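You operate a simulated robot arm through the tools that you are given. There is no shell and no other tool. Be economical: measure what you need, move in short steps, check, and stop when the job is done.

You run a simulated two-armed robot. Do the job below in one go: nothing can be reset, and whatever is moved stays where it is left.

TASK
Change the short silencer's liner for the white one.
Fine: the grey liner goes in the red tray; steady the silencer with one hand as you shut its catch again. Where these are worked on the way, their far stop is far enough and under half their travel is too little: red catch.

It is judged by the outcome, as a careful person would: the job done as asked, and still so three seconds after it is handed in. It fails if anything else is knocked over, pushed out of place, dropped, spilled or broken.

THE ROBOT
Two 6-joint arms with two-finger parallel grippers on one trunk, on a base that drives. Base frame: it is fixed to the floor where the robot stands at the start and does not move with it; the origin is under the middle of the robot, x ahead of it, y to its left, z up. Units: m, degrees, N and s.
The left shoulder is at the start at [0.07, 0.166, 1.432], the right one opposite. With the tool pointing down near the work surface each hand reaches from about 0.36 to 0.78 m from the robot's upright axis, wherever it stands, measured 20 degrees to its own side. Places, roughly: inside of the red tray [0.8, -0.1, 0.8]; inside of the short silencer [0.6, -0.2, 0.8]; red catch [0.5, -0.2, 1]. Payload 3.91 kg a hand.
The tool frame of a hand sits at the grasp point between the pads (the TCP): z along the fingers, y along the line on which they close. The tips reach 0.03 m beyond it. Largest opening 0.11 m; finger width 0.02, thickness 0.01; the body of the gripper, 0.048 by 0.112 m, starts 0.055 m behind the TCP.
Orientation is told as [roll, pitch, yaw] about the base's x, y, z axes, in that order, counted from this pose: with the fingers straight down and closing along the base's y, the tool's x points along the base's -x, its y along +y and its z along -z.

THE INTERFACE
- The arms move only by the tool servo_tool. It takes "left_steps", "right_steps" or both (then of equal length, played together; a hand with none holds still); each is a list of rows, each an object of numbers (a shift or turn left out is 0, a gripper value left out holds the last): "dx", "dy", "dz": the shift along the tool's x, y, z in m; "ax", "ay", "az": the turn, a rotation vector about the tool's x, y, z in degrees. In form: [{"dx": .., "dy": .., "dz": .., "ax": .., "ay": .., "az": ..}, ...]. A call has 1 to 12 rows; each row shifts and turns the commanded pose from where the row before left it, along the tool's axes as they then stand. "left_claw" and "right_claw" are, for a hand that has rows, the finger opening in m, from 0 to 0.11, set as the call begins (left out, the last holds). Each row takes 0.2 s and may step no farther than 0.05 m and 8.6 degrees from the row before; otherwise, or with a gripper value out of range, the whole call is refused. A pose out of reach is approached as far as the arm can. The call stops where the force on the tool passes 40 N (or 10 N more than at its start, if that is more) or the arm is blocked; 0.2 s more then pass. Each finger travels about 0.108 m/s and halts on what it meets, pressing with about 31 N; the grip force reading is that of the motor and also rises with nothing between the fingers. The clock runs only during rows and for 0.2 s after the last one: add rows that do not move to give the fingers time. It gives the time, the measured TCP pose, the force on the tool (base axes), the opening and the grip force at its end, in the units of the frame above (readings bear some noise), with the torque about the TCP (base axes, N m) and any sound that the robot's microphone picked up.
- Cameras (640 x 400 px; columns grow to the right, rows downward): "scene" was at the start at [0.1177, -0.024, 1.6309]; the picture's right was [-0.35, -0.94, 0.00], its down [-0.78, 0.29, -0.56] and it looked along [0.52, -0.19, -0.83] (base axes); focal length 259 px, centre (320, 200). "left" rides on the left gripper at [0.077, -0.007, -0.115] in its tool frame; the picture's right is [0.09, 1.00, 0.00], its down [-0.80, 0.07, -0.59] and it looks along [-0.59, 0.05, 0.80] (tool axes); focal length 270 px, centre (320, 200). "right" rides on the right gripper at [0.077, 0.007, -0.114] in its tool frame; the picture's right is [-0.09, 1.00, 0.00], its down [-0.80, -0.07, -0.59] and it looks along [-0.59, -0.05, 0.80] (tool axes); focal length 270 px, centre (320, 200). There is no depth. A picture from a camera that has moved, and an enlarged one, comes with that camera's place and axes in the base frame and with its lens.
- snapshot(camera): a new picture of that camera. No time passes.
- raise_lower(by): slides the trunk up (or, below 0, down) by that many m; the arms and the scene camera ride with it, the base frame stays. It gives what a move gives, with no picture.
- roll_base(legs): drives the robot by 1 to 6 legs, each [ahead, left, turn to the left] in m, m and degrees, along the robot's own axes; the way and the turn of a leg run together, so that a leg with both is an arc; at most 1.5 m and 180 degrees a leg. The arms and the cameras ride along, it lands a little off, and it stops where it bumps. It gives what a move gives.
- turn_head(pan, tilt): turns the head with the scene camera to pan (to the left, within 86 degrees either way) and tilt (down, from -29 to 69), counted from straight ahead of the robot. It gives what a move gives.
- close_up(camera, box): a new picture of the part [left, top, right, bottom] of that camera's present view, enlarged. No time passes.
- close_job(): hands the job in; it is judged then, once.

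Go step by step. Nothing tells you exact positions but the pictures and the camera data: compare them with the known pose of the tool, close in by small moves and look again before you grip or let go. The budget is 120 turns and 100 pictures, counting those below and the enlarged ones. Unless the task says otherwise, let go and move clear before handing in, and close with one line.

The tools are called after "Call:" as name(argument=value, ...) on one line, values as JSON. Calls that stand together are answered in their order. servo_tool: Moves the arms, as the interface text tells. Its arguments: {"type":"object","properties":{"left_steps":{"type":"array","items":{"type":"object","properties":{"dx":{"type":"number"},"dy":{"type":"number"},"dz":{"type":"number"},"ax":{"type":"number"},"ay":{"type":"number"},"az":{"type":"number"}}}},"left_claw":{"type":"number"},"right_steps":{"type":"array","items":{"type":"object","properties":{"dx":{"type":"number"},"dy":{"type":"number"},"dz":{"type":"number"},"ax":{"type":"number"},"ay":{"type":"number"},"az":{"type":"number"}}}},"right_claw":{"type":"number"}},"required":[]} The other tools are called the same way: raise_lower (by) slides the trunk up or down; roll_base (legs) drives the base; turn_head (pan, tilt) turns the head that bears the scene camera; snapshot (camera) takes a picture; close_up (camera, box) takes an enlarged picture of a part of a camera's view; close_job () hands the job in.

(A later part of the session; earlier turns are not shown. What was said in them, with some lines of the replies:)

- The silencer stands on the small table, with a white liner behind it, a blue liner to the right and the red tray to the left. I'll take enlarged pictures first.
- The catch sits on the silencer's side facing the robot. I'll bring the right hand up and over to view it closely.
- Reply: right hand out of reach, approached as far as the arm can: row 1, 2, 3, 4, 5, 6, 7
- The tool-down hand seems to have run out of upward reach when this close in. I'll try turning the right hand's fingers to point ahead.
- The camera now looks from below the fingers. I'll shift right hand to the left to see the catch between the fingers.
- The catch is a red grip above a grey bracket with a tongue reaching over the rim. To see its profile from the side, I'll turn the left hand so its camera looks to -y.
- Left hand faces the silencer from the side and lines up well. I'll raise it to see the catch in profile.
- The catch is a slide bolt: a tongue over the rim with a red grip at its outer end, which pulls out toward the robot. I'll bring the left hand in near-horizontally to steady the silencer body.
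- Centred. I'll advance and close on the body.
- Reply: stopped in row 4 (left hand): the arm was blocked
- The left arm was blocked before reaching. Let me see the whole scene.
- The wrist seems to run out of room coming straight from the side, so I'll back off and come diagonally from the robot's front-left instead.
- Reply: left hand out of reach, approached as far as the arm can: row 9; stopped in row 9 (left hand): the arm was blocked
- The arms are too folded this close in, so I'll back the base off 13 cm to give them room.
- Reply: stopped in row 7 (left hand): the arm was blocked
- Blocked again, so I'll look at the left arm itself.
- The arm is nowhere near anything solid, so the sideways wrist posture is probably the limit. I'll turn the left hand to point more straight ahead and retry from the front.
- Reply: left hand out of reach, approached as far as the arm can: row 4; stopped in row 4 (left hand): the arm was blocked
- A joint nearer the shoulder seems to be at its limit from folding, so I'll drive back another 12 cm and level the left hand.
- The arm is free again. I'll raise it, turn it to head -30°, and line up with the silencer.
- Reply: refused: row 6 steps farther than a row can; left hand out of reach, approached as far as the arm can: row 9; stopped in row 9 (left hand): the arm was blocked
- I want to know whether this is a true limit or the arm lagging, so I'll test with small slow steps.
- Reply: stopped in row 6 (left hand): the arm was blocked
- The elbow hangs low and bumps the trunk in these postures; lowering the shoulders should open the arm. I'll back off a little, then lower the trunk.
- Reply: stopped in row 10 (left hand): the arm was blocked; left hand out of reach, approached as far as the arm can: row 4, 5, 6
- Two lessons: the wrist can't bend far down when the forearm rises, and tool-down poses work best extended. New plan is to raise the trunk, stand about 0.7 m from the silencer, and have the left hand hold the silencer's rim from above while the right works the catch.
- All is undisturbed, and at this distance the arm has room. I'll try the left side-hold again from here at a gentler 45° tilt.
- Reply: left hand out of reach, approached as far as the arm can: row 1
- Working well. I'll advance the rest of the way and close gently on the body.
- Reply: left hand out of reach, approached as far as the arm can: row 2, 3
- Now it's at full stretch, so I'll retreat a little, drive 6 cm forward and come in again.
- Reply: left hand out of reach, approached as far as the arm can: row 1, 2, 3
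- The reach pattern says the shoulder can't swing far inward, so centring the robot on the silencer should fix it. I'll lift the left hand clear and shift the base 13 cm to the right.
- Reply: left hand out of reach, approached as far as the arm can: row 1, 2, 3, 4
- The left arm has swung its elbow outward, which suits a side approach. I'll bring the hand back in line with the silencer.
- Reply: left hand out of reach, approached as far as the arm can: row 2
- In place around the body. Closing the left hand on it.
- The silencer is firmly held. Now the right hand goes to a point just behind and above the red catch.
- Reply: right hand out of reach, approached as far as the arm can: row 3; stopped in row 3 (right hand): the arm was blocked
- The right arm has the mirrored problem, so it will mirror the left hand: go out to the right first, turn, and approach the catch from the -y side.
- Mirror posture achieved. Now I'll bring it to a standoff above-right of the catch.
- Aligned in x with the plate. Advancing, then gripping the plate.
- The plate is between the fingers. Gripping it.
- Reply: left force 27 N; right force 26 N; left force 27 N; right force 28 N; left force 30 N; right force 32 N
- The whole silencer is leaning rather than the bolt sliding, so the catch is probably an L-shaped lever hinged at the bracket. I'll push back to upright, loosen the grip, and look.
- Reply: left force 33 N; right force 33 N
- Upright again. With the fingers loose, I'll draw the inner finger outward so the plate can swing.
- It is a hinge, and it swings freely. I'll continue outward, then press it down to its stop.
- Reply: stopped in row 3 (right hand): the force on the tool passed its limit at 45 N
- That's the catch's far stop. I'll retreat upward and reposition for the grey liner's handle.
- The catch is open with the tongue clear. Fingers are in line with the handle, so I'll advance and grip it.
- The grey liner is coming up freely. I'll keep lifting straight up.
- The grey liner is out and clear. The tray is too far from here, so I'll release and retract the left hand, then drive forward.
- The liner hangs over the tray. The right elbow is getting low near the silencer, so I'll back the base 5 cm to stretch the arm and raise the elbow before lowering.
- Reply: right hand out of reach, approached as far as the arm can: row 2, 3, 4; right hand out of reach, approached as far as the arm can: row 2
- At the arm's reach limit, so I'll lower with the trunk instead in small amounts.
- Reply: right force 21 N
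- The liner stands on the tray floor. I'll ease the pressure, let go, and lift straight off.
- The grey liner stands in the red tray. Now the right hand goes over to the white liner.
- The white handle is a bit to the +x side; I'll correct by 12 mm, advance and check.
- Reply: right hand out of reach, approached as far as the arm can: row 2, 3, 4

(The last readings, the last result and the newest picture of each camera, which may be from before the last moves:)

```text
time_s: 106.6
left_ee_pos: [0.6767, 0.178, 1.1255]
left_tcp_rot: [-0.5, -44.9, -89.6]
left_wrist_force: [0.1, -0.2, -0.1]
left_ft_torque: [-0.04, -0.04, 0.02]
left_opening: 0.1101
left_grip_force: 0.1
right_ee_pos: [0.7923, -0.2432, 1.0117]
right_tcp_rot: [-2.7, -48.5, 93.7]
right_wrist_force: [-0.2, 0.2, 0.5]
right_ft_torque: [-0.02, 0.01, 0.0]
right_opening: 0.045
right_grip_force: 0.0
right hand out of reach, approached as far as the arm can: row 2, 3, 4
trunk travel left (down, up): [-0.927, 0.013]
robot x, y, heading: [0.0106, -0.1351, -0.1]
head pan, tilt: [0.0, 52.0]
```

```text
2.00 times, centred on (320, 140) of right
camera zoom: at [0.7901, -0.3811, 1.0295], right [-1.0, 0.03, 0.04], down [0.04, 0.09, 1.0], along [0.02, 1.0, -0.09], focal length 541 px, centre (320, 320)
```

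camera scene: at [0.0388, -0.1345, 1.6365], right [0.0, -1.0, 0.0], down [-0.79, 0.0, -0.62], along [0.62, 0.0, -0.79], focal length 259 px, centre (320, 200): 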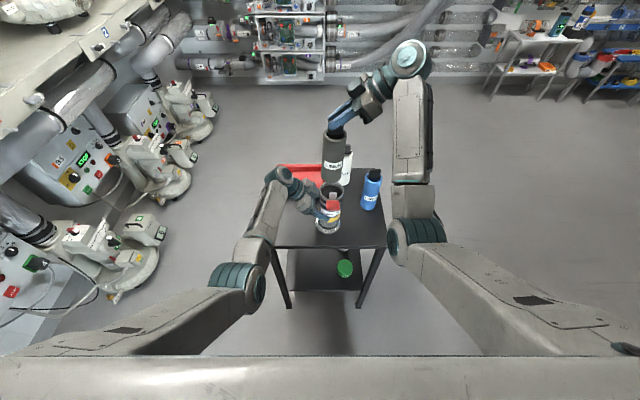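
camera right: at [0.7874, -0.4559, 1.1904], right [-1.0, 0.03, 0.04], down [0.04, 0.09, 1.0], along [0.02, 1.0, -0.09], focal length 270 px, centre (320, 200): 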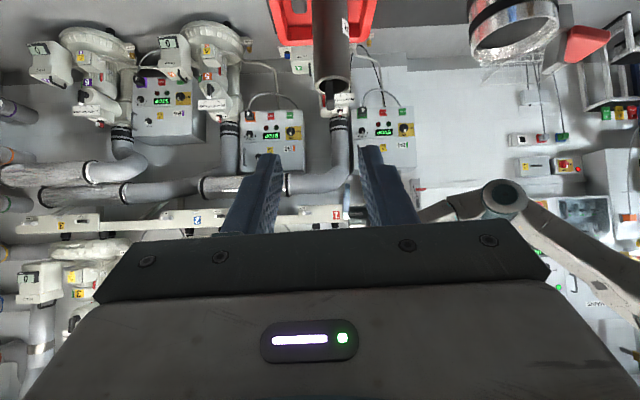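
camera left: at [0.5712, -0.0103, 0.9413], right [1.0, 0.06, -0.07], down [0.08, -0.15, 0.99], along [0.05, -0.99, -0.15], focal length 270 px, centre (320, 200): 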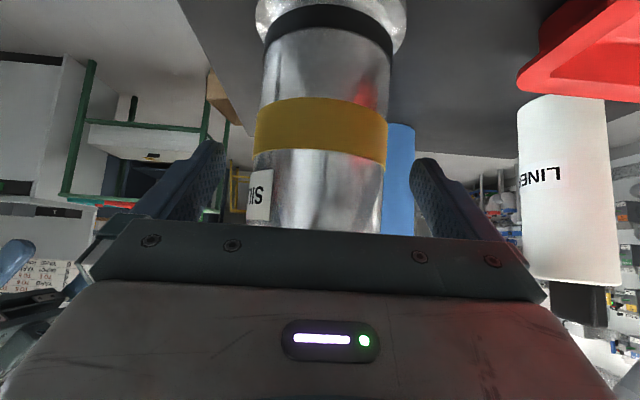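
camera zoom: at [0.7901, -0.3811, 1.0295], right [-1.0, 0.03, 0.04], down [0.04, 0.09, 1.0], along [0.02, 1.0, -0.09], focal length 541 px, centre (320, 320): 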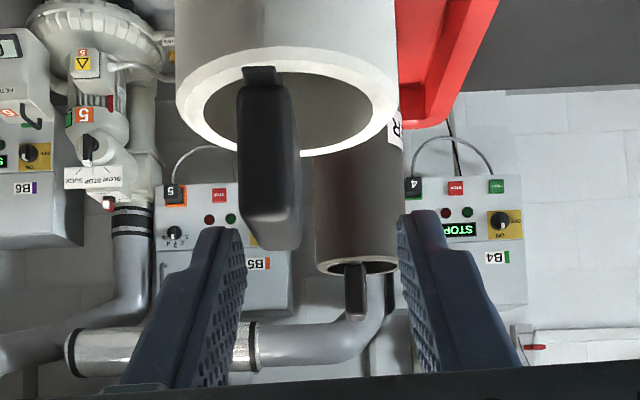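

Out of reach by about 12 mm, so I'll back off, drive 4 cm forward and return.

Call:
servo_tool(right_steps=[{"dz": -0.035}, {"dz": -0.035}, {}])

Call:
roll_base(legs=[[0.04, 0, 0]])

Call:
servo_tool(right_steps=[{}])

```text
time_s: 107.4
left_ee_pos: [0.6766, 0.1794, 1.1258]
left_tcp_rot: [-0.5, -44.9, -89.7]
left_wrist_force: [0.3, 0.1, -0.7]
left_ft_torque: [-0.01, 0.01, -0.01]
left_opening: 0.1097
left_grip_force: 0.0
right_ee_pos: [0.8052, -0.2937, 1.0513]
right_tcp_rot: [-2.3, -48.6, 93.6]
right_wrist_force: [-0.7, 0.6, -0.7]
right_ft_torque: [0.02, 0.0, 0.01]
right_opening: 0.045
right_grip_force: 0.0
right hand out of reach, approached as far as the arm can: row 1, 2
trunk travel left (down, up): [-0.927, 0.013]
robot x, y, heading: [0.0128, -0.1397, -0.3]
head pan, tilt: [0.0, 52.0]
```

```text
time_s: 108.3
left_ee_pos: [0.7084, 0.1791, 1.1317]
left_tcp_rot: [0.1, -44.9, -90.3]
left_wrist_force: [-0.7, -0.1, 0.1]
left_ft_torque: [0.05, -0.06, 0.09]
left_opening: 0.11
left_grip_force: 0.0
right_ee_pos: [0.8367, -0.2951, 1.058]
right_tcp_rot: [-3.2, -48.6, 94.3]
right_wrist_force: [-0.4, -0.1, 0.8]
right_ft_torque: [-0.03, -0.01, -0.05]
right_opening: 0.0452
right_grip_force: 0.0
trunk travel left (down, up): [-0.927, 0.013]
robot x, y, heading: [0.0523, -0.1326, -0.3]
head pan, tilt: [0.0, 52.0]
```

```text
time_s: 108.7
left_ee_pos: [0.7207, 0.178, 1.1239]
left_tcp_rot: [-0.8, -44.9, -89.5]
left_wrist_force: [1.2, -0.3, -0.5]
left_ft_torque: [-0.01, 0.02, -0.02]
left_opening: 0.1101
left_grip_force: 0.1
right_ee_pos: [0.849, -0.295, 1.0495]
right_tcp_rot: [-2.2, -48.6, 93.5]
right_wrist_force: [0.5, -0.3, -0.1]
right_ft_torque: [0.0, -0.03, 0.0]
right_opening: 0.045
right_grip_force: 0.0
trunk travel left (down, up): [-0.927, 0.013]
robot x, y, heading: [0.0502, -0.135, -0.1]
head pan, tilt: [0.0, 52.0]
```

Call:
servo_tool(right_steps=[{"dy": 0.02}, {"dy": 0.021}, {"dz": 0.03}, {"dz": 0.03}, {"dz": 0.007}, {}])

Call:
close_up(camera="right", box=[200, 40, 440, 240])

```text
time_s: 110.1
left_ee_pos: [0.7164, 0.1796, 1.1269]
left_tcp_rot: [-0.6, -44.9, -89.6]
left_wrist_force: [-0.1, 0.1, -0.1]
left_ft_torque: [0.01, 0.02, 0.0]
left_opening: 0.11
left_grip_force: 0.0
right_ee_pos: [0.8297, -0.2457, 1.0041]
right_tcp_rot: [-2.5, -48.6, 93.7]
right_wrist_force: [0.4, -0.2, -0.6]
right_ft_torque: [0.01, -0.03, 0.01]
right_opening: 0.0449
right_grip_force: 0.0
right hand out of reach, approached as far as the arm can: row 1, 2, 3, 4
trunk travel left (down, up): [-0.927, 0.013]
robot x, y, heading: [0.0489, -0.1364, -0.3]
head pan, tilt: [0.0, 52.0]
```

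```text
2.00 times, centred on (320, 140) of right
camera zoom: at [0.8268, -0.3844, 1.0222], right [-1.0, 0.03, 0.04], down [0.04, 0.08, 1.0], along [0.02, 1.0, -0.09], focal length 541 px, centre (320, 320)
```

zoom: 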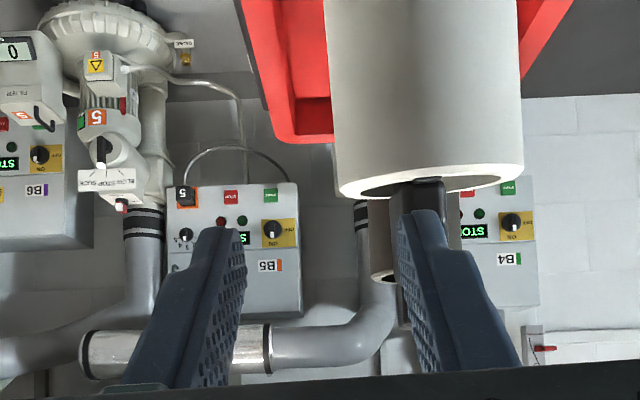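

The commanded pose was ahead of the measured one, so the hand landed too far in +x. Backing straight out and re-measuring.

Call:
servo_tool(right_steps=[{"dz": -0.03}, {"dz": -0.03}, {}, {}])

Call:
close_up(camera="right", box=[200, 0, 440, 200])

Call:
close_up(camera="scene", box=[270, 130, 390, 230])

```text
time_s: 111.1
left_ee_pos: [0.7155, 0.179, 1.1266]
left_tcp_rot: [-0.5, -44.9, -89.7]
left_wrist_force: [0.3, 0.1, 0.0]
left_ft_torque: [0.01, 0.03, 0.02]
left_opening: 0.11
left_grip_force: 0.0
right_ee_pos: [0.8301, -0.2895, 1.0436]
right_tcp_rot: [-2.4, -48.7, 93.8]
right_wrist_force: [-0.2, -0.2, 0.8]
right_ft_torque: [0.01, 0.0, 0.0]
right_opening: 0.045
right_grip_force: 0.0
trunk travel left (down, up): [-0.927, 0.013]
robot x, y, heading: [0.0486, -0.1366, -0.2]
head pan, tilt: [0.0, 52.0]
```

```text
2.00 times, centred on (320, 100) of right
camera zoom: at [0.8286, -0.4274, 1.0615], right [-1.0, 0.03, 0.04], down [0.04, 0.08, 1.0], along [0.02, 1.0, -0.08], focal length 541 px, centre (320, 400)
```

zoom: 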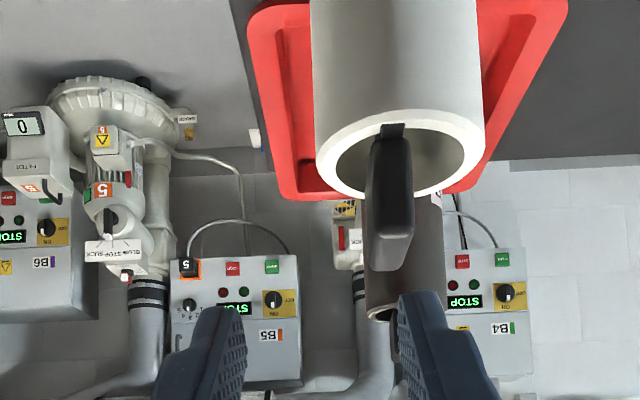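

```text
4.00 times, centred on (330, 180) of scene
camera zoom: at [0.1779, -0.135, 1.6363], right [0.0, -1.0, 0.0], down [-0.79, 0.0, -0.62], along [0.62, 0.0, -0.79], focal length 1034 px, centre (280, 280)
```

zoom: 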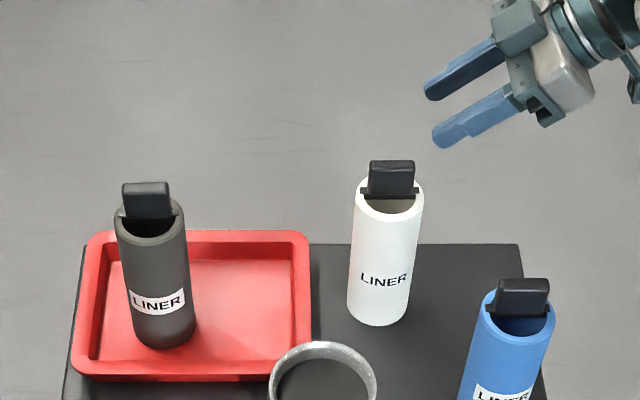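

Call:
servo_tool(right_steps=[{"dy": 0.012}, {"dy": 0.011}, {}])

```text
time_s: 111.9
left_ee_pos: [0.716, 0.1788, 1.1261]
left_tcp_rot: [-0.4, -44.8, -89.8]
left_wrist_force: [-1.1, 0.0, 0.4]
left_ft_torque: [-0.01, -0.03, 0.0]
left_opening: 0.11
left_grip_force: 0.1
right_ee_pos: [0.8084, -0.2916, 1.0436]
right_tcp_rot: [-2.5, -48.7, 93.7]
right_wrist_force: [0.0, 0.1, -0.4]
right_ft_torque: [0.02, -0.03, -0.02]
right_opening: 0.045
right_grip_force: 0.1
trunk travel left (down, up): [-0.927, 0.013]
robot x, y, heading: [0.0509, -0.1327, -0.1]
head pan, tilt: [0.0, 52.0]
```

Call:
servo_tool(right_steps=[{"dz": 0.03}, {"dz": 0.03}, {}])

Call:
close_up(camera="right", box=[200, 40, 440, 240])

```text
time_s: 112.7
left_ee_pos: [0.7157, 0.1783, 1.1251]
left_tcp_rot: [-0.5, -44.9, -89.8]
left_wrist_force: [-1.1, -0.5, 0.2]
left_ft_torque: [0.02, -0.02, 0.0]
left_opening: 0.1101
left_grip_force: 0.0
right_ee_pos: [0.8073, -0.2462, 1.0018]
right_tcp_rot: [-2.6, -48.8, 93.7]
right_wrist_force: [1.0, -0.4, 0.7]
right_ft_torque: [0.01, 0.03, 0.04]
right_opening: 0.0447
right_grip_force: 0.0
trunk travel left (down, up): [-0.927, 0.013]
robot x, y, heading: [0.0458, -0.1341, -0.1]
head pan, tilt: [0.0, 52.0]
```

```text
2.00 times, centred on (320, 140) of right
camera zoom: at [0.8048, -0.3839, 1.0199], right [-1.0, 0.03, 0.04], down [0.04, 0.08, 1.0], along [0.02, 1.0, -0.08], focal length 541 px, centre (320, 320)
```

zoom: 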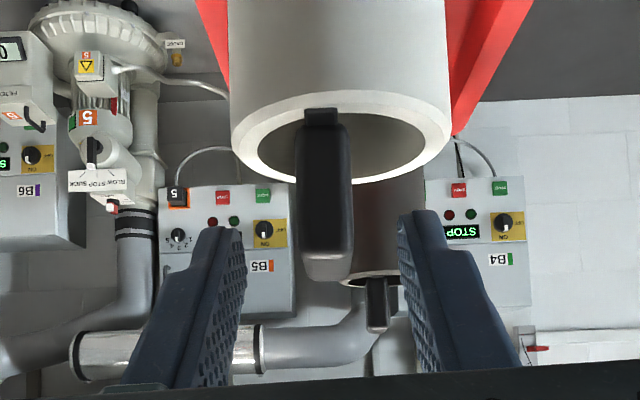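

Aligned. Gripping and lifting the white liner.

Call:
servo_tool(right_claw=0.004, right_steps=[{}, {}, {}])

Call:
servo_tool(right_steps=[{"dx": -0.0143, "dz": -0.0129}, {"dx": -0.0286, "dz": -0.0258}, {"dx": -0.0286, "dz": -0.0258}, {"dx": -0.0286, "dz": -0.0258}, {"dx": -0.0286, "dz": -0.0258}, {"dx": -0.0286, "dz": -0.0258}, {"dx": -0.0286, "dz": -0.0258}, {"dx": -0.0143, "dz": -0.0129}, {}])

```text
time_s: 113.5
left_ee_pos: [0.7154, 0.1798, 1.1269]
left_tcp_rot: [-0.5, -44.9, -89.8]
left_wrist_force: [0.0, 0.1, -0.6]
left_ft_torque: [0.0, 0.01, 0.01]
left_opening: 0.1101
left_grip_force: 0.1
right_ee_pos: [0.8071, -0.2453, 1.0021]
right_tcp_rot: [-2.5, -48.6, 93.8]
right_wrist_force: [-1.1, -0.1, 1.5]
right_ft_torque: [-0.03, 0.17, 0.02]
right_opening: 0.0141
right_grip_force: 30.6
trunk travel left (down, up): [-0.927, 0.013]
robot x, y, heading: [0.0521, -0.1364, -0.2]
head pan, tilt: [0.0, 52.0]
```

```text
time_s: 115.5
left_ee_pos: [0.7173, 0.179, 1.1259]
left_tcp_rot: [-0.4, -44.9, -89.6]
left_wrist_force: [0.0, -0.8, -0.3]
left_ft_torque: [-0.03, 0.0, -0.02]
left_opening: 0.1103
left_grip_force: 0.0
right_ee_pos: [0.7988, -0.2487, 1.2734]
right_tcp_rot: [-2.5, -48.7, 93.7]
right_wrist_force: [-0.4, 0.4, -1.7]
right_ft_torque: [-0.01, -0.01, 0.01]
right_opening: 0.0135
right_grip_force: 31.2
trunk travel left (down, up): [-0.927, 0.013]
robot x, y, heading: [0.0502, -0.1362, -0.4]
head pan, tilt: [0.0, 52.0]
```

Lifted. Now driving back to the working spot by the silencer.

Call:
roll_base(legs=[[-0.137, 0, 0]])

Call:
servo_tool(right_steps=[{"dy": 0.03}, {"dy": 0.02}, {"dz": 0.025, "dx": -0.0227}, {"dz": 0.0255, "dx": -0.0227}, {}])

Call:
close_up(camera="scene", box=[270, 100, 390, 240])

```text
time_s: 116.8
left_ee_pos: [0.582, 0.18, 1.1258]
left_tcp_rot: [-0.7, -44.9, -89.5]
left_wrist_force: [-0.5, 0.4, 0.2]
left_ft_torque: [0.01, -0.01, -0.04]
left_opening: 0.1099
left_grip_force: 0.1
right_ee_pos: [0.6656, -0.2488, 1.271]
right_tcp_rot: [-2.2, -48.7, 93.6]
right_wrist_force: [0.3, -0.3, -1.4]
right_ft_torque: [-0.04, 0.0, -0.01]
right_opening: 0.0133
right_grip_force: 31.3
trunk travel left (down, up): [-0.927, 0.013]
robot x, y, heading: [-0.0871, -0.1363, -0.4]
head pan, tilt: [0.0, 52.0]
```

```text
time_s: 118.0
left_ee_pos: [0.5798, 0.1784, 1.1263]
left_tcp_rot: [-0.5, -44.8, -89.6]
left_wrist_force: [0.5, 0.2, 0.3]
left_ft_torque: [0.04, 0.0, -0.01]
left_opening: 0.1099
left_grip_force: 0.1
right_ee_pos: [0.6092, -0.1849, 1.2705]
right_tcp_rot: [-2.3, -48.7, 93.7]
right_wrist_force: [0.7, 0.7, -0.6]
right_ft_torque: [-0.01, 0.0, 0.01]
right_opening: 0.0136
right_grip_force: 31.1
trunk travel left (down, up): [-0.927, 0.013]
robot x, y, heading: [-0.0859, -0.1333, -0.0]
head pan, tilt: [0.0, 52.0]
```

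```text
2.86 times, centred on (330, 170) of scene
camera zoom: at [0.042, -0.1368, 1.6363], right [0.0, -1.0, 0.0], down [-0.79, 0.0, -0.62], along [0.62, 0.0, -0.79], focal length 739 px, centre (291, 286)
```

zoom: 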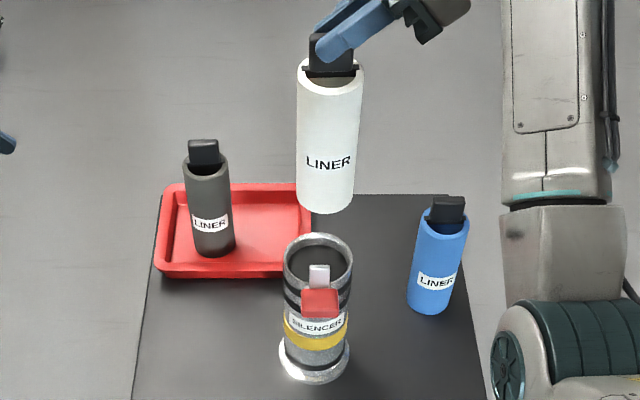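

Call:
servo_tool(right_steps=[{"dy": 0.026, "dz": 0.0045, "dx": -0.004}, {}, {"dx": 0.019, "dz": 0.017}, {"dx": 0.0185, "dz": 0.0165}, {}])

Call:
close_up(camera="scene", box=[290, 130, 370, 220])

```text
time_s: 119.2
left_ee_pos: [0.5797, 0.1808, 1.1266]
left_tcp_rot: [-0.5, -44.9, -89.7]
left_wrist_force: [0.0, 0.7, 0.5]
left_ft_torque: [0.0, 0.0, 0.0]
left_opening: 0.1099
left_grip_force: 0.0
right_ee_pos: [0.5835, -0.1772, 1.2201]
right_tcp_rot: [-2.5, -48.6, 93.8]
right_wrist_force: [-0.3, 0.2, -1.5]
right_ft_torque: [0.01, 0.0, -0.02]
right_opening: 0.0136
right_grip_force: 31.1
trunk travel left (down, up): [-0.927, 0.013]
robot x, y, heading: [-0.0866, -0.1318, -0.1]
head pan, tilt: [0.0, 52.0]
```

```text
4.44 times, centred on (330, 175) of scene
camera zoom: at [0.0411, -0.1347, 1.6364], right [0.0, -1.0, 0.0], down [-0.79, 0.0, -0.62], along [0.62, 0.0, -0.79], focal length 1149 px, centre (276, 311)
```

zoom: 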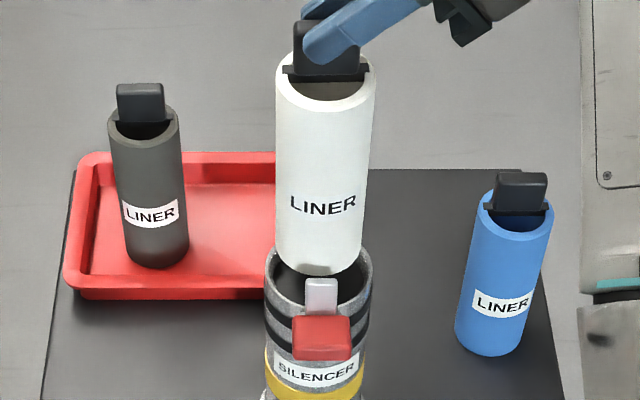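

Laterally aligned over the opening. Lowering slowly, watching the force.

Call:
servo_tool(right_steps=[{"dx": 0.0052, "dz": 0.0047}, {"dx": 0.0052, "dz": 0.0047}, {"dx": 0.0052, "dz": 0.0047}, {"dx": 0.0052, "dz": 0.0047}, {"dx": 0.0052, "dz": 0.0047}, {}])

Call:
close_up(camera="scene", box=[290, 130, 370, 220])

```text
time_s: 120.6
left_ee_pos: [0.5773, 0.18, 1.1279]
left_tcp_rot: [-0.3, -44.9, -89.9]
left_wrist_force: [0.2, 0.0, -0.1]
left_ft_torque: [-0.01, -0.05, 0.01]
left_opening: 0.11
left_grip_force: 0.1
right_ee_pos: [0.5849, -0.1765, 1.1883]
right_tcp_rot: [-2.7, -48.6, 94.1]
right_wrist_force: [2.1, 0.5, 12.4]
right_ft_torque: [0.3, -0.63, -0.1]
right_opening: 0.0136
right_grip_force: 30.9
trunk travel left (down, up): [-0.927, 0.013]
robot x, y, heading: [-0.0851, -0.138, -0.1]
head pan, tilt: [0.0, 52.0]
```

```text
4.44 times, centred on (330, 175) of scene
camera zoom: at [0.0373, -0.1349, 1.6367], right [0.0, -1.0, 0.0], down [-0.79, 0.0, -0.62], along [0.62, 0.0, -0.79], focal length 1149 px, centre (276, 311)
```

zoom: 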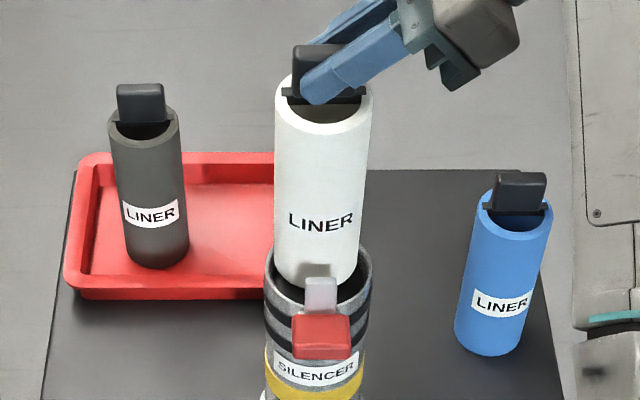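

It touches the rim on the far (+x) side, so I'll lift slightly, shift 5 mm toward the robot and lower again.

Call:
servo_tool(right_steps=[{"dx": -0.006, "dz": -0.0054}, {"dy": 0.005}, {}, {"dx": 0.005, "dz": 0.0045}, {"dx": 0.005, "dz": 0.0045}, {"dx": 0.005, "dz": 0.0045}, {}])

```text
time_s: 122.0
left_ee_pos: [0.578, 0.1791, 1.1276]
left_tcp_rot: [-0.4, -45.0, -89.7]
left_wrist_force: [0.1, 0.6, -0.3]
left_ft_torque: [-0.02, 0.03, -0.02]
left_opening: 0.11
left_grip_force: 0.1
right_ee_pos: [0.5818, -0.1747, 1.1851]
right_tcp_rot: [-4.6, -49.2, 95.5]
right_wrist_force: [-2.4, 0.1, 27.7]
right_ft_torque: [0.82, -0.29, 0.09]
right_opening: 0.0135
right_grip_force: 31.2
trunk travel left (down, up): [-0.927, 0.013]
robot x, y, heading: [-0.0867, -0.1359, -0.2]
head pan, tilt: [0.0, 52.0]
stopped in row 7 (right hand): the force on the tool passed its limit at 42 N (the readings are from after the stop); the commanded pose is now the measured one
```

Contact is still on the far-left of the rim. I'll lift off, straighten the hand, shift a few mm more toward -x/-y, and check the pose before lowering.

Call:
servo_tool(right_steps=[{"dx": -0.009, "dz": -0.008}, {"ax": -0.8, "ay": 0.6, "az": 1.1}, {"dy": 0.005, "dz": -0.0037, "dx": 0.0033}, {}, {}])

Call:
close_up(camera="scene", box=[300, 140, 350, 220])

```text
time_s: 123.2
left_ee_pos: [0.5807, 0.1795, 1.1256]
left_tcp_rot: [-0.6, -44.9, -89.6]
left_wrist_force: [0.4, 0.3, 0.3]
left_ft_torque: [0.02, -0.01, 0.0]
left_opening: 0.1098
left_grip_force: 0.1
right_ee_pos: [0.5781, -0.1814, 1.1909]
right_tcp_rot: [-1.3, -48.4, 93.0]
right_wrist_force: [0.2, -0.7, -1.0]
right_ft_torque: [-0.02, 0.01, 0.02]
right_opening: 0.0134
right_grip_force: 30.8
trunk travel left (down, up): [-0.927, 0.013]
robot x, y, heading: [-0.0868, -0.1377, -0.2]
head pan, tilt: [0.0, 52.0]
```

```text
5.00 times, centred on (325, 180) of scene
camera zoom: at [0.0422, -0.1348, 1.6362], right [0.0, -1.0, 0.0], down [-0.79, 0.0, -0.61], along [0.61, 0.0, -0.79], focal length 1293 px, centre (295, 300)
```

zoom: 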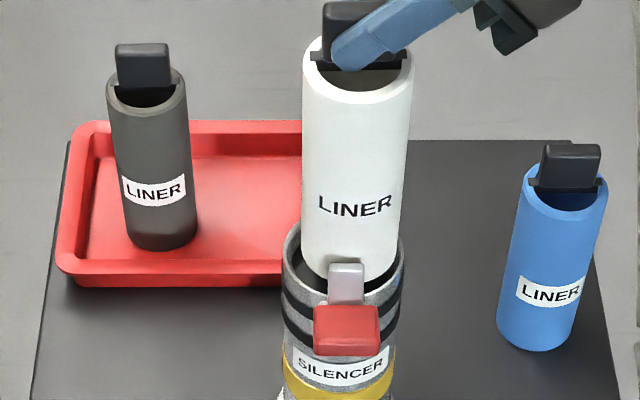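

Call:
close_up(camera="right", box=[180, 0, 460, 200])

```text
2.00 times, centred on (320, 100) of right
camera zoom: at [0.5752, -0.3192, 1.21], right [-1.0, 0.03, 0.05], down [0.05, 0.09, 0.99], along [0.02, 1.0, -0.09], focal length 541 px, centre (320, 400)
```

zoom: 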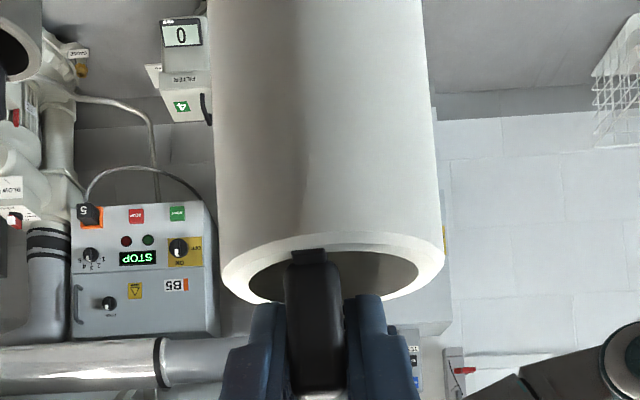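

Call:
servo_tool(right_steps=[{"ax": -0.8, "az": 0.9}, {"dz": 0.0033, "dx": -0.003, "dy": 0.001}, {}, {"dx": 0.003, "dz": 0.0027}, {"dx": 0.003, "dz": 0.0027}, {}])

```text
time_s: 124.7
left_ee_pos: [0.5779, 0.1804, 1.1281]
left_tcp_rot: [-0.3, -44.9, -89.8]
left_wrist_force: [0.6, 0.0, 0.4]
left_ft_torque: [0.03, -0.02, -0.02]
left_opening: 0.1097
left_grip_force: 0.1
right_ee_pos: [0.5741, -0.1772, 1.1878]
right_tcp_rot: [-0.2, -48.5, 92.0]
right_wrist_force: [2.7, -1.2, 20.5]
right_ft_torque: [0.22, 0.39, 0.03]
right_opening: 0.0137
right_grip_force: 30.8
trunk travel left (down, up): [-0.927, 0.013]
robot x, y, heading: [-0.0874, -0.1354, -0.1]
head pan, tilt: [0.0, 52.0]
```

Now it touches on the near side, so the centre lies between. Lifting, shifting +5 mm in x and 2 mm in -y, and trying again.

Call:
servo_tool(right_steps=[{"dx": -0.006, "dz": -0.0054}, {"dy": -0.005, "dz": -0.0015, "dx": 0.0013}, {}, {"dx": 0.003, "dz": 0.0027}, {"dx": 0.003, "dz": 0.0027}, {"dx": 0.003, "dz": 0.0027}, {}])

```text
time_s: 126.2
left_ee_pos: [0.5796, 0.18, 1.1257]
left_tcp_rot: [-0.5, -44.9, -89.7]
left_wrist_force: [1.1, -0.3, 0.9]
left_ft_torque: [0.0, -0.03, -0.02]
left_opening: 0.1101
left_grip_force: 0.2
right_ee_pos: [0.5811, -0.1791, 1.1791]
right_tcp_rot: [0.4, -48.3, 91.4]
right_wrist_force: [0.3, 0.2, -0.9]
right_ft_torque: [0.02, 0.02, -0.01]
right_opening: 0.0137
right_grip_force: 30.8
trunk travel left (down, up): [-0.927, 0.013]
robot x, y, heading: [-0.0849, -0.1347, 0.0]
head pan, tilt: [0.0, 52.0]
```

It has entered. Lowering further in steps.

Call:
servo_tool(right_steps=[{"dx": 0.0075, "dz": 0.0067}, {"dx": 0.0075, "dz": 0.0067}, {"dx": 0.0075, "dz": 0.0067}, {"dx": 0.0075, "dz": 0.0067}, {}])

Call:
servo_tool(right_steps=[{"dx": 0.0075, "dz": 0.0067}, {"dx": 0.0075, "dz": 0.0067}, {"dx": 0.0075, "dz": 0.0067}, {"dx": 0.0075, "dz": 0.0067}, {}])

```text
time_s: 127.5
left_ee_pos: [0.5802, 0.1794, 1.1269]
left_tcp_rot: [-0.5, -44.9, -89.7]
left_wrist_force: [-0.5, 0.2, 0.3]
left_ft_torque: [0.0, -0.02, -0.02]
left_opening: 0.1099
left_grip_force: 0.0
right_ee_pos: [0.58, -0.1795, 1.1379]
right_tcp_rot: [0.3, -48.4, 91.5]
right_wrist_force: [-0.4, 0.0, -0.8]
right_ft_torque: [-0.02, -0.02, 0.02]
right_opening: 0.0136
right_grip_force: 31.3
trunk travel left (down, up): [-0.927, 0.013]
robot x, y, heading: [-0.0852, -0.1349, 0.0]
head pan, tilt: [0.0, 52.0]
```

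```text
time_s: 128.7
left_ee_pos: [0.5799, 0.18, 1.1271]
left_tcp_rot: [-0.5, -44.8, -89.7]
left_wrist_force: [0.4, 0.5, 0.0]
left_ft_torque: [0.03, -0.01, -0.03]
left_opening: 0.1101
left_grip_force: 0.1
right_ee_pos: [0.5825, -0.1786, 1.0979]
right_tcp_rot: [0.3, -48.3, 91.6]
right_wrist_force: [-0.1, -0.5, -1.3]
right_ft_torque: [0.02, -0.01, 0.01]
right_opening: 0.0135
right_grip_force: 30.8
trunk travel left (down, up): [-0.927, 0.013]
robot x, y, heading: [-0.0885, -0.1362, -0.0]
head pan, tilt: [0.0, 52.0]
```

Call:
servo_tool(right_steps=[{"dx": 0.0075, "dz": 0.0067}, {"dx": 0.0075, "dz": 0.0067}, {"dx": 0.0075, "dz": 0.0067}, {"dx": 0.0075, "dz": 0.0067}, {"dx": 0.0056, "dz": 0.005}, {}])

Call:
servo_tool(right_steps=[{"dx": 0.003, "dz": 0.0027}, {"dx": 0.003, "dz": 0.0027}, {"dx": 0.003, "dz": 0.0027}, {}])

Call:
close_up(camera="right", box=[180, 20, 460, 240])

```text
time_s: 130.1
left_ee_pos: [0.5798, 0.1788, 1.1256]
left_tcp_rot: [-0.5, -44.8, -89.7]
left_wrist_force: [0.4, -0.9, 0.0]
left_ft_torque: [-0.03, 0.03, 0.0]
left_opening: 0.11
left_grip_force: 0.1
right_ee_pos: [0.5824, -0.1772, 1.051]
right_tcp_rot: [0.4, -48.4, 91.6]
right_wrist_force: [-0.1, 0.2, -1.2]
right_ft_torque: [-0.01, 0.01, -0.01]
right_opening: 0.0134
right_grip_force: 31.1
trunk travel left (down, up): [-0.927, 0.013]
robot x, y, heading: [-0.0822, -0.1363, 0.2]
head pan, tilt: [0.0, 52.0]
```

```text
time_s: 131.1
left_ee_pos: [0.5798, 0.1793, 1.1265]
left_tcp_rot: [-0.5, -45.0, -89.8]
left_wrist_force: [-0.2, -0.4, 0.2]
left_ft_torque: [0.01, -0.02, 0.01]
left_opening: 0.1103
left_grip_force: 0.0
right_ee_pos: [0.5815, -0.1778, 1.0383]
right_tcp_rot: [0.2, -48.4, 91.6]
right_wrist_force: [-0.5, -0.2, -1.1]
right_ft_torque: [-0.03, -0.01, 0.03]
right_opening: 0.0137
right_grip_force: 31.2
trunk travel left (down, up): [-0.927, 0.013]
robot x, y, heading: [-0.086, -0.1366, -0.1]
head pan, tilt: [0.0, 52.0]
```

```text
1.82 times, centred on (320, 130) of right
camera zoom: at [0.5794, -0.3158, 1.0577], right [-1.0, 0.03, 0.07], down [0.07, 0.09, 0.99], along [0.02, 1.0, -0.09], focal length 491 px, centre (320, 327)
```

zoom: 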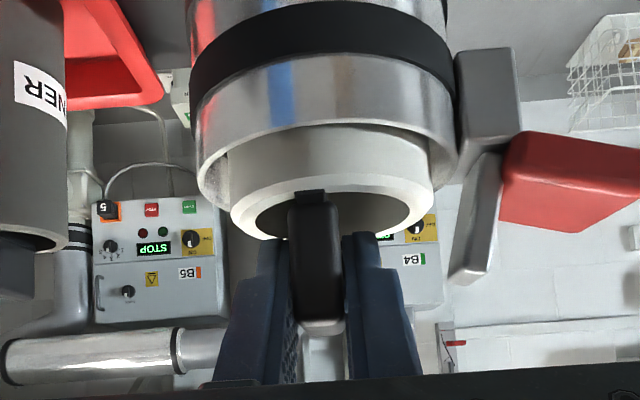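

About a centimetre still stands proud. Continuing down until it seats.

Call:
servo_tool(right_steps=[{"dx": 0.003, "dz": 0.0027}, {"dx": 0.003, "dz": 0.0027}, {"dx": 0.0022, "dz": 0.002}, {}])

Call:
servo_tool(right_steps=[{"dx": 0.0022, "dz": 0.002}, {"dx": 0.0022, "dz": 0.002}, {"dx": 0.0022, "dz": 0.002}, {}])

```text
time_s: 132.1
left_ee_pos: [0.5799, 0.1799, 1.1277]
left_tcp_rot: [-0.5, -44.9, -89.6]
left_wrist_force: [0.0, 0.1, 0.1]
left_ft_torque: [-0.02, -0.01, 0.01]
left_opening: 0.1101
left_grip_force: 0.1
right_ee_pos: [0.5807, -0.1785, 1.0277]
right_tcp_rot: [0.4, -48.3, 91.6]
right_wrist_force: [0.1, -0.4, -0.8]
right_ft_torque: [-0.03, -0.01, 0.0]
right_opening: 0.0138
right_grip_force: 30.8
trunk travel left (down, up): [-0.927, 0.013]
robot x, y, heading: [-0.0849, -0.1353, -0.3]
head pan, tilt: [0.0, 52.0]
```

```text
time_s: 133.1
left_ee_pos: [0.5799, 0.1794, 1.1265]
left_tcp_rot: [-0.5, -44.9, -89.6]
left_wrist_force: [-0.2, -1.2, 0.0]
left_ft_torque: [0.0, 0.01, 0.02]
left_opening: 0.1099
left_grip_force: 0.0
right_ee_pos: [0.5815, -0.1785, 1.0202]
right_tcp_rot: [0.3, -48.3, 91.6]
right_wrist_force: [-0.5, 0.2, -1.3]
right_ft_torque: [-0.01, -0.03, -0.01]
right_opening: 0.0136
right_grip_force: 31.3
trunk travel left (down, up): [-0.927, 0.013]
robot x, y, heading: [-0.084, -0.1379, 0.1]
head pan, tilt: [0.0, 52.0]
```

Call:
servo_tool(right_steps=[{"dx": 0.0022, "dz": 0.002}, {"dx": 0.0022, "dz": 0.002}, {}])

Call:
servo_tool(right_steps=[{"dx": 0.0015, "dz": 0.0013}, {"dx": 0.0015, "dz": 0.0013}, {}])

```text
time_s: 133.8
left_ee_pos: [0.5774, 0.1786, 1.1282]
left_tcp_rot: [-0.4, -44.9, -89.9]
left_wrist_force: [0.2, 0.8, 0.1]
left_ft_torque: [-0.02, 0.01, -0.01]
left_opening: 0.11
left_grip_force: 0.0
right_ee_pos: [0.5797, -0.1772, 1.0173]
right_tcp_rot: [0.0, -48.5, 91.9]
right_wrist_force: [1.3, -0.9, 17.1]
right_ft_torque: [0.02, -0.12, -0.02]
right_opening: 0.0136
right_grip_force: 30.9
trunk travel left (down, up): [-0.927, 0.013]
robot x, y, heading: [-0.0826, -0.135, -0.2]
head pan, tilt: [0.0, 52.0]
```

```text
time_s: 134.6
left_ee_pos: [0.5776, 0.1791, 1.1268]
left_tcp_rot: [-0.4, -44.9, -89.8]
left_wrist_force: [0.4, 0.7, -0.2]
left_ft_torque: [0.0, -0.03, -0.01]
left_opening: 0.1101
left_grip_force: 0.0
right_ee_pos: [0.5822, -0.1772, 1.0174]
right_tcp_rot: [-0.8, -48.7, 92.5]
right_wrist_force: [-6.7, -3.2, 21.7]
right_ft_torque: [-0.34, 0.88, 0.0]
right_opening: 0.0138
right_grip_force: 31.2
trunk travel left (down, up): [-0.927, 0.013]
robot x, y, heading: [-0.0854, -0.1384, 0.1]
head pan, tilt: [0.0, 52.0]
stopped in row 3 (right hand): the force on the tool passed its limit at 41 N (the readings are from after the stop); the commanded pose is now the measured one
```

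Firmly seated at 1.017. I'll release the handle, retreat along the fingers and check.

Call:
servo_tool(right_claw=0.04, right_steps=[{}, {}, {"dz": -0.03}, {"dz": -0.035}, {"dz": -0.035}, {}])

Call:
close_up(camera="right", box=[200, 0, 440, 200])

```text
time_s: 136.0
left_ee_pos: [0.5807, 0.1794, 1.125]
left_tcp_rot: [-0.6, -44.8, -89.6]
left_wrist_force: [0.4, 0.5, -0.6]
left_ft_torque: [0.01, 0.04, -0.02]
left_opening: 0.11
left_grip_force: 0.0
right_ee_pos: [0.5854, -0.2554, 1.0786]
right_tcp_rot: [-0.4, -48.5, 92.0]
right_wrist_force: [-1.2, 0.2, 0.0]
right_ft_torque: [-0.04, 0.01, 0.02]
right_opening: 0.0397
right_grip_force: 0.0
trunk travel left (down, up): [-0.927, 0.013]
robot x, y, heading: [-0.0833, -0.1369, -0.0]
head pan, tilt: [0.0, 52.0]
```

```text
2.00 times, centred on (320, 100) of right
camera zoom: at [0.5836, -0.3922, 1.0969], right [-1.0, 0.03, 0.06], down [0.07, 0.09, 0.99], along [0.02, 1.0, -0.09], focal length 541 px, centre (320, 400)
```

zoom: 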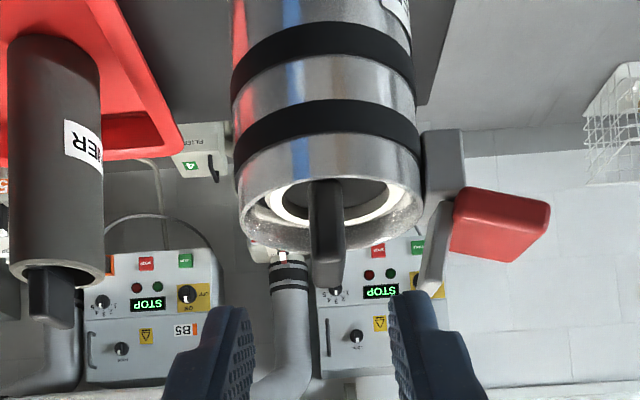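

The white liner is fully seated. Next the left hand returns to hold the silencer body.

Call:
servo_tool(left_steps=[{"dx": -0.027, "dz": 0.027}, {"dx": -0.027, "dz": 0.027}, {"dx": -0.026, "dz": 0.026}, {"dz": 0.035}, {"dz": 0.035}, {"dz": 0.035}, {"dz": 0.035}, {}])

Call:
servo_tool(left_steps=[{"dz": 0.035}, {"dz": 0.035}, {"dz": 0.035}, {"dz": 0.035}, {"dz": 0.02}, {}])

Call:
close_up(camera="scene", box=[260, 140, 400, 250])

```text
time_s: 137.8
left_ee_pos: [0.5795, -0.0331, 1.0277]
left_tcp_rot: [-0.5, -44.9, -89.7]
left_wrist_force: [-0.6, 0.4, -0.2]
left_ft_torque: [0.03, -0.01, 0.01]
left_opening: 0.1101
left_grip_force: 0.1
right_ee_pos: [0.5847, -0.2546, 1.0789]
right_tcp_rot: [-0.3, -48.6, 92.1]
right_wrist_force: [0.8, -0.4, -0.3]
right_ft_torque: [0.04, -0.03, 0.03]
right_opening: 0.0402
right_grip_force: 0.1
trunk travel left (down, up): [-0.927, 0.013]
robot x, y, heading: [-0.0847, -0.1335, -0.1]
head pan, tilt: [0.0, 52.0]
```

```text
time_s: 139.2
left_ee_pos: [0.5772, -0.1449, 0.9144]
left_tcp_rot: [-0.6, -44.9, -89.7]
left_wrist_force: [-0.8, 1.1, -1.3]
left_ft_torque: [-0.06, 0.01, -0.02]
left_opening: 0.1103
left_grip_force: 0.0
right_ee_pos: [0.5847, -0.2542, 1.0794]
right_tcp_rot: [-0.5, -48.5, 92.0]
right_wrist_force: [0.0, -0.2, 0.5]
right_ft_torque: [0.05, -0.03, 0.0]
right_opening: 0.0399
right_grip_force: 0.0
trunk travel left (down, up): [-0.927, 0.013]
robot x, y, heading: [-0.0838, -0.1318, -0.0]
head pan, tilt: [0.0, 52.0]
```

```text
3.64 times, centred on (330, 195) of scene
camera zoom: at [0.0413, -0.1343, 1.6363], right [0.0, -1.0, 0.0], down [-0.79, 0.0, -0.62], along [0.62, 0.0, -0.79], focal length 940 px, centre (284, 218)
```

zoom: 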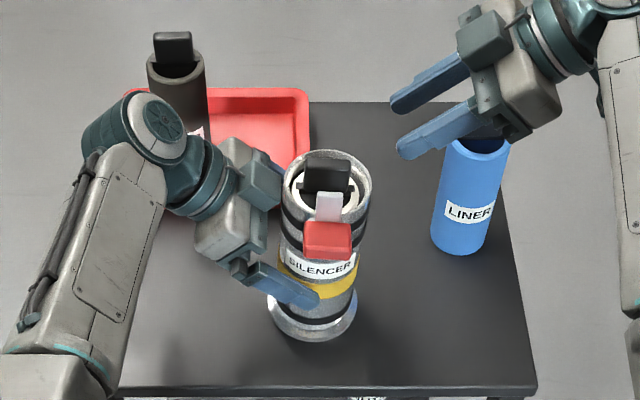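

The left hand is in place. I'll close it on the body and ready the right hand beside and below the catch's red plate.

Call:
servo_tool(left_claw=0.06, left_steps=[{}, {}, {}, {}, {}, {}], right_claw=0.0, right_steps=[{"dy": 0.027}, {"dy": 0.027}, {"dy": 0.025}, {"dx": 0.016, "dz": 0.002}, {"dx": 0.015, "dz": 0.001}, {}])

Call:
close_up(camera="right", box=[200, 0, 440, 200])

```text
time_s: 140.6
left_ee_pos: [0.5784, -0.1453, 0.9152]
left_tcp_rot: [-0.7, -45.0, -89.6]
left_wrist_force: [0.3, -0.6, -1.1]
left_ft_torque: [0.01, -0.04, 0.05]
left_opening: 0.0785
left_grip_force: 30.7
right_ee_pos: [0.5073, -0.2742, 1.0533]
right_tcp_rot: [-0.3, -48.6, 92.0]
right_wrist_force: [-0.3, 0.0, 0.5]
right_ft_torque: [-0.01, -0.02, 0.0]
right_opening: 0.0001
right_grip_force: 31.1
trunk travel left (down, up): [-0.927, 0.013]
robot x, y, heading: [-0.0874, -0.1336, -0.3]
head pan, tilt: [0.0, 52.0]
```

```text
2.00 times, centred on (320, 100) of right
camera zoom: at [0.505, -0.4116, 1.0715], right [-1.0, 0.03, 0.06], down [0.06, 0.09, 0.99], along [0.02, 1.0, -0.09], focal length 541 px, centre (320, 400)
```

zoom: 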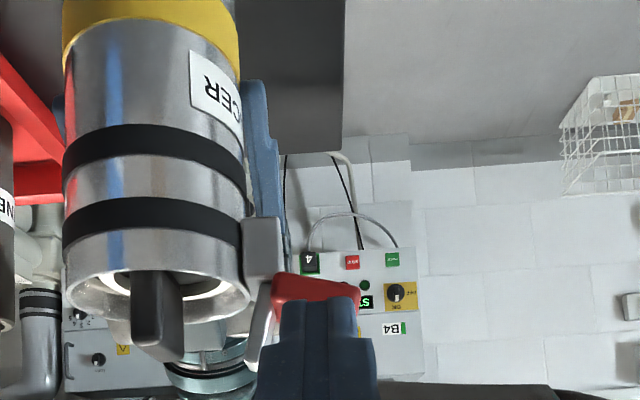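

Fingers line up with the plate's middle. Sliding in underneath.

Call:
servo_tool(right_steps=[{"dz": 0.033, "dy": 0.001}, {"dz": 0.033}, {"dz": 0.034}, {}])

Call:
servo_tool(right_steps=[{"dx": -0.0075, "dz": -0.0067}, {"dx": -0.0075, "dz": -0.0067}, {"dx": -0.0075, "dz": -0.0067}, {}])

Call:
close_up(camera="right", box=[180, 20, 460, 240])

```text
time_s: 141.6
left_ee_pos: [0.5785, -0.1455, 0.9149]
left_tcp_rot: [-0.6, -45.0, -89.6]
left_wrist_force: [1.5, 4.5, 0.3]
left_ft_torque: [-0.45, 0.2, -0.29]
left_opening: 0.0784
left_grip_force: 31.1
right_ee_pos: [0.5055, -0.1987, 0.9857]
right_tcp_rot: [-0.2, -48.5, 91.8]
right_wrist_force: [-2.1, -5.3, -2.4]
right_ft_torque: [0.03, 0.04, -0.07]
right_opening: 0.0
right_grip_force: 30.9
trunk travel left (down, up): [-0.927, 0.013]
robot x, y, heading: [-0.0874, -0.1354, -0.2]
head pan, tilt: [0.0, 52.0]
```

```text
time_s: 142.6
left_ee_pos: [0.5785, -0.1462, 0.9142]
left_tcp_rot: [-0.5, -44.9, -89.6]
left_wrist_force: [0.7, -0.5, -1.2]
left_ft_torque: [0.14, -0.05, 0.03]
left_opening: 0.0782
left_grip_force: 31.4
right_ee_pos: [0.5046, -0.1974, 1.0177]
right_tcp_rot: [-0.4, -48.6, 92.1]
right_wrist_force: [0.5, -0.2, 0.1]
right_ft_torque: [-0.01, -0.02, 0.03]
right_opening: 0.0
right_grip_force: 31.5
trunk travel left (down, up): [-0.927, 0.013]
robot x, y, heading: [-0.0852, -0.1346, -0.4]
head pan, tilt: [0.0, 52.0]
```

```text
1.82 times, centred on (320, 130) of right
camera zoom: at [0.5022, -0.3361, 1.036], right [-1.0, 0.03, 0.06], down [0.06, 0.09, 0.99], along [0.02, 1.0, -0.09], focal length 491 px, centre (320, 327)
```

zoom: 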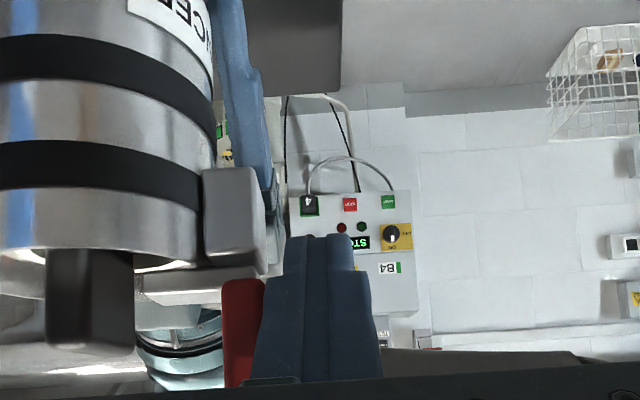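

The plate has swung upright with the tongue back over the rim. A gentle push toward +x will make sure it's fully shut.

Call:
servo_tool(right_steps=[{"dx": -0.011, "dz": -0.01}, {"dy": -0.004}, {"dy": -0.003}, {"dy": -0.003}, {}])

Call:
servo_tool(right_steps=[{"dy": -0.003}, {"dy": -0.003}, {}])

```text
time_s: 143.8
left_ee_pos: [0.5787, -0.1455, 0.9156]
left_tcp_rot: [-0.3, -44.7, -89.6]
left_wrist_force: [24.7, 5.9, -5.7]
left_ft_torque: [-0.33, 1.36, 0.98]
left_opening: 0.0785
left_grip_force: 31.4
right_ee_pos: [0.5131, -0.1997, 1.0337]
right_tcp_rot: [-0.2, -48.6, 92.1]
right_wrist_force: [-21.0, -4.9, 11.7]
right_ft_torque: [0.0, -0.16, -0.03]
right_opening: 0.0001
right_grip_force: 31.1
trunk travel left (down, up): [-0.927, 0.013]
robot x, y, heading: [-0.0854, -0.1348, 0.0]
head pan, tilt: [0.0, 52.0]
```

```text
time_s: 144.6
left_ee_pos: [0.5788, -0.1445, 0.9156]
left_tcp_rot: [-0.3, -44.9, -89.6]
left_wrist_force: [29.9, 13.5, -5.6]
left_ft_torque: [-0.46, 1.67, 1.14]
left_opening: 0.0799
left_grip_force: 30.7
right_ee_pos: [0.5193, -0.1985, 1.0324]
right_tcp_rot: [-0.3, -48.5, 92.1]
right_wrist_force: [-26.9, -11.1, 14.5]
right_ft_torque: [0.03, -0.19, -0.1]
right_opening: 0.0001
right_grip_force: 31.3
trunk travel left (down, up): [-0.927, 0.013]
robot x, y, heading: [-0.0822, -0.1348, 0.0]
head pan, tilt: [0.0, 52.0]
```

It's hard against its closed stop. Backing the right hand off and away.

Call:
servo_tool(right_steps=[{"dy": 0.008}, {"dy": 0.01}, {"dz": -0.035}, {"dz": -0.035}, {"dz": -0.035}, {"dz": -0.035}, {}])

Call:
servo_tool(left_claw=0.11, left_steps=[{}, {}, {}, {"dz": -0.03}, {"dz": -0.035}, {"dz": -0.035}, {"dz": -0.035}, {"dz": -0.035}, {"dz": -0.035}, {"dz": -0.03}, {}])

Call:
close_up(camera="scene", box=[260, 140, 400, 250])

```text
time_s: 146.2
left_ee_pos: [0.5787, -0.1456, 0.9142]
left_tcp_rot: [-0.6, -44.9, -89.6]
left_wrist_force: [0.7, 0.5, -0.8]
left_ft_torque: [0.16, -0.04, 0.02]
left_opening: 0.0783
left_grip_force: 31.4
right_ee_pos: [0.5018, -0.3043, 1.1264]
right_tcp_rot: [-0.3, -48.5, 92.0]
right_wrist_force: [0.0, -0.4, -0.5]
right_ft_torque: [0.0, 0.03, -0.02]
right_opening: 0.0
right_grip_force: 30.9
trunk travel left (down, up): [-0.927, 0.013]
robot x, y, heading: [-0.0851, -0.1351, -0.2]
head pan, tilt: [0.0, 52.0]
```

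```text
time_s: 148.6
left_ee_pos: [0.5807, 0.0177, 1.078]
left_tcp_rot: [-0.6, -44.9, -89.7]
left_wrist_force: [-0.7, 0.0, -0.2]
left_ft_torque: [0.02, 0.02, 0.01]
left_opening: 0.1101
left_grip_force: 0.1
right_ee_pos: [0.5024, -0.3042, 1.127]
right_tcp_rot: [-0.5, -48.6, 92.1]
right_wrist_force: [0.1, -0.6, 0.2]
right_ft_torque: [-0.01, -0.01, 0.0]
right_opening: 0.0
right_grip_force: 31.0
trunk travel left (down, up): [-0.927, 0.013]
robot x, y, heading: [-0.0857, -0.1371, -0.1]
head pan, tilt: [0.0, 52.0]
```

```text
3.64 times, centred on (330, 195) of scene
camera zoom: at [0.0412, -0.1356, 1.6364], right [0.0, -1.0, 0.0], down [-0.79, 0.0, -0.62], along [0.62, 0.0, -0.79], focal length 940 px, centre (284, 218)
```

zoom: 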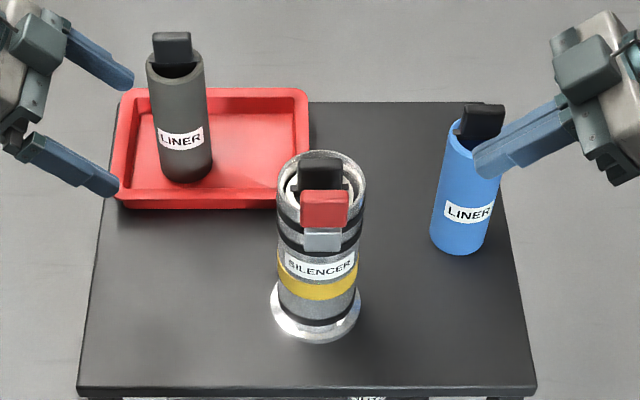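

The white liner is in the silencer with its catch shut. The grey liner stands in the red tray, the blue liner and tray look undisturbed, and both hands are clear, so I'm handing in.

Call:
close_job()

```text
The job is handed in.
```

The white liner is in the short silencer, and its catch is shut; the left hand held the silencer body while I closed it. The grey liner stands in the red tray.
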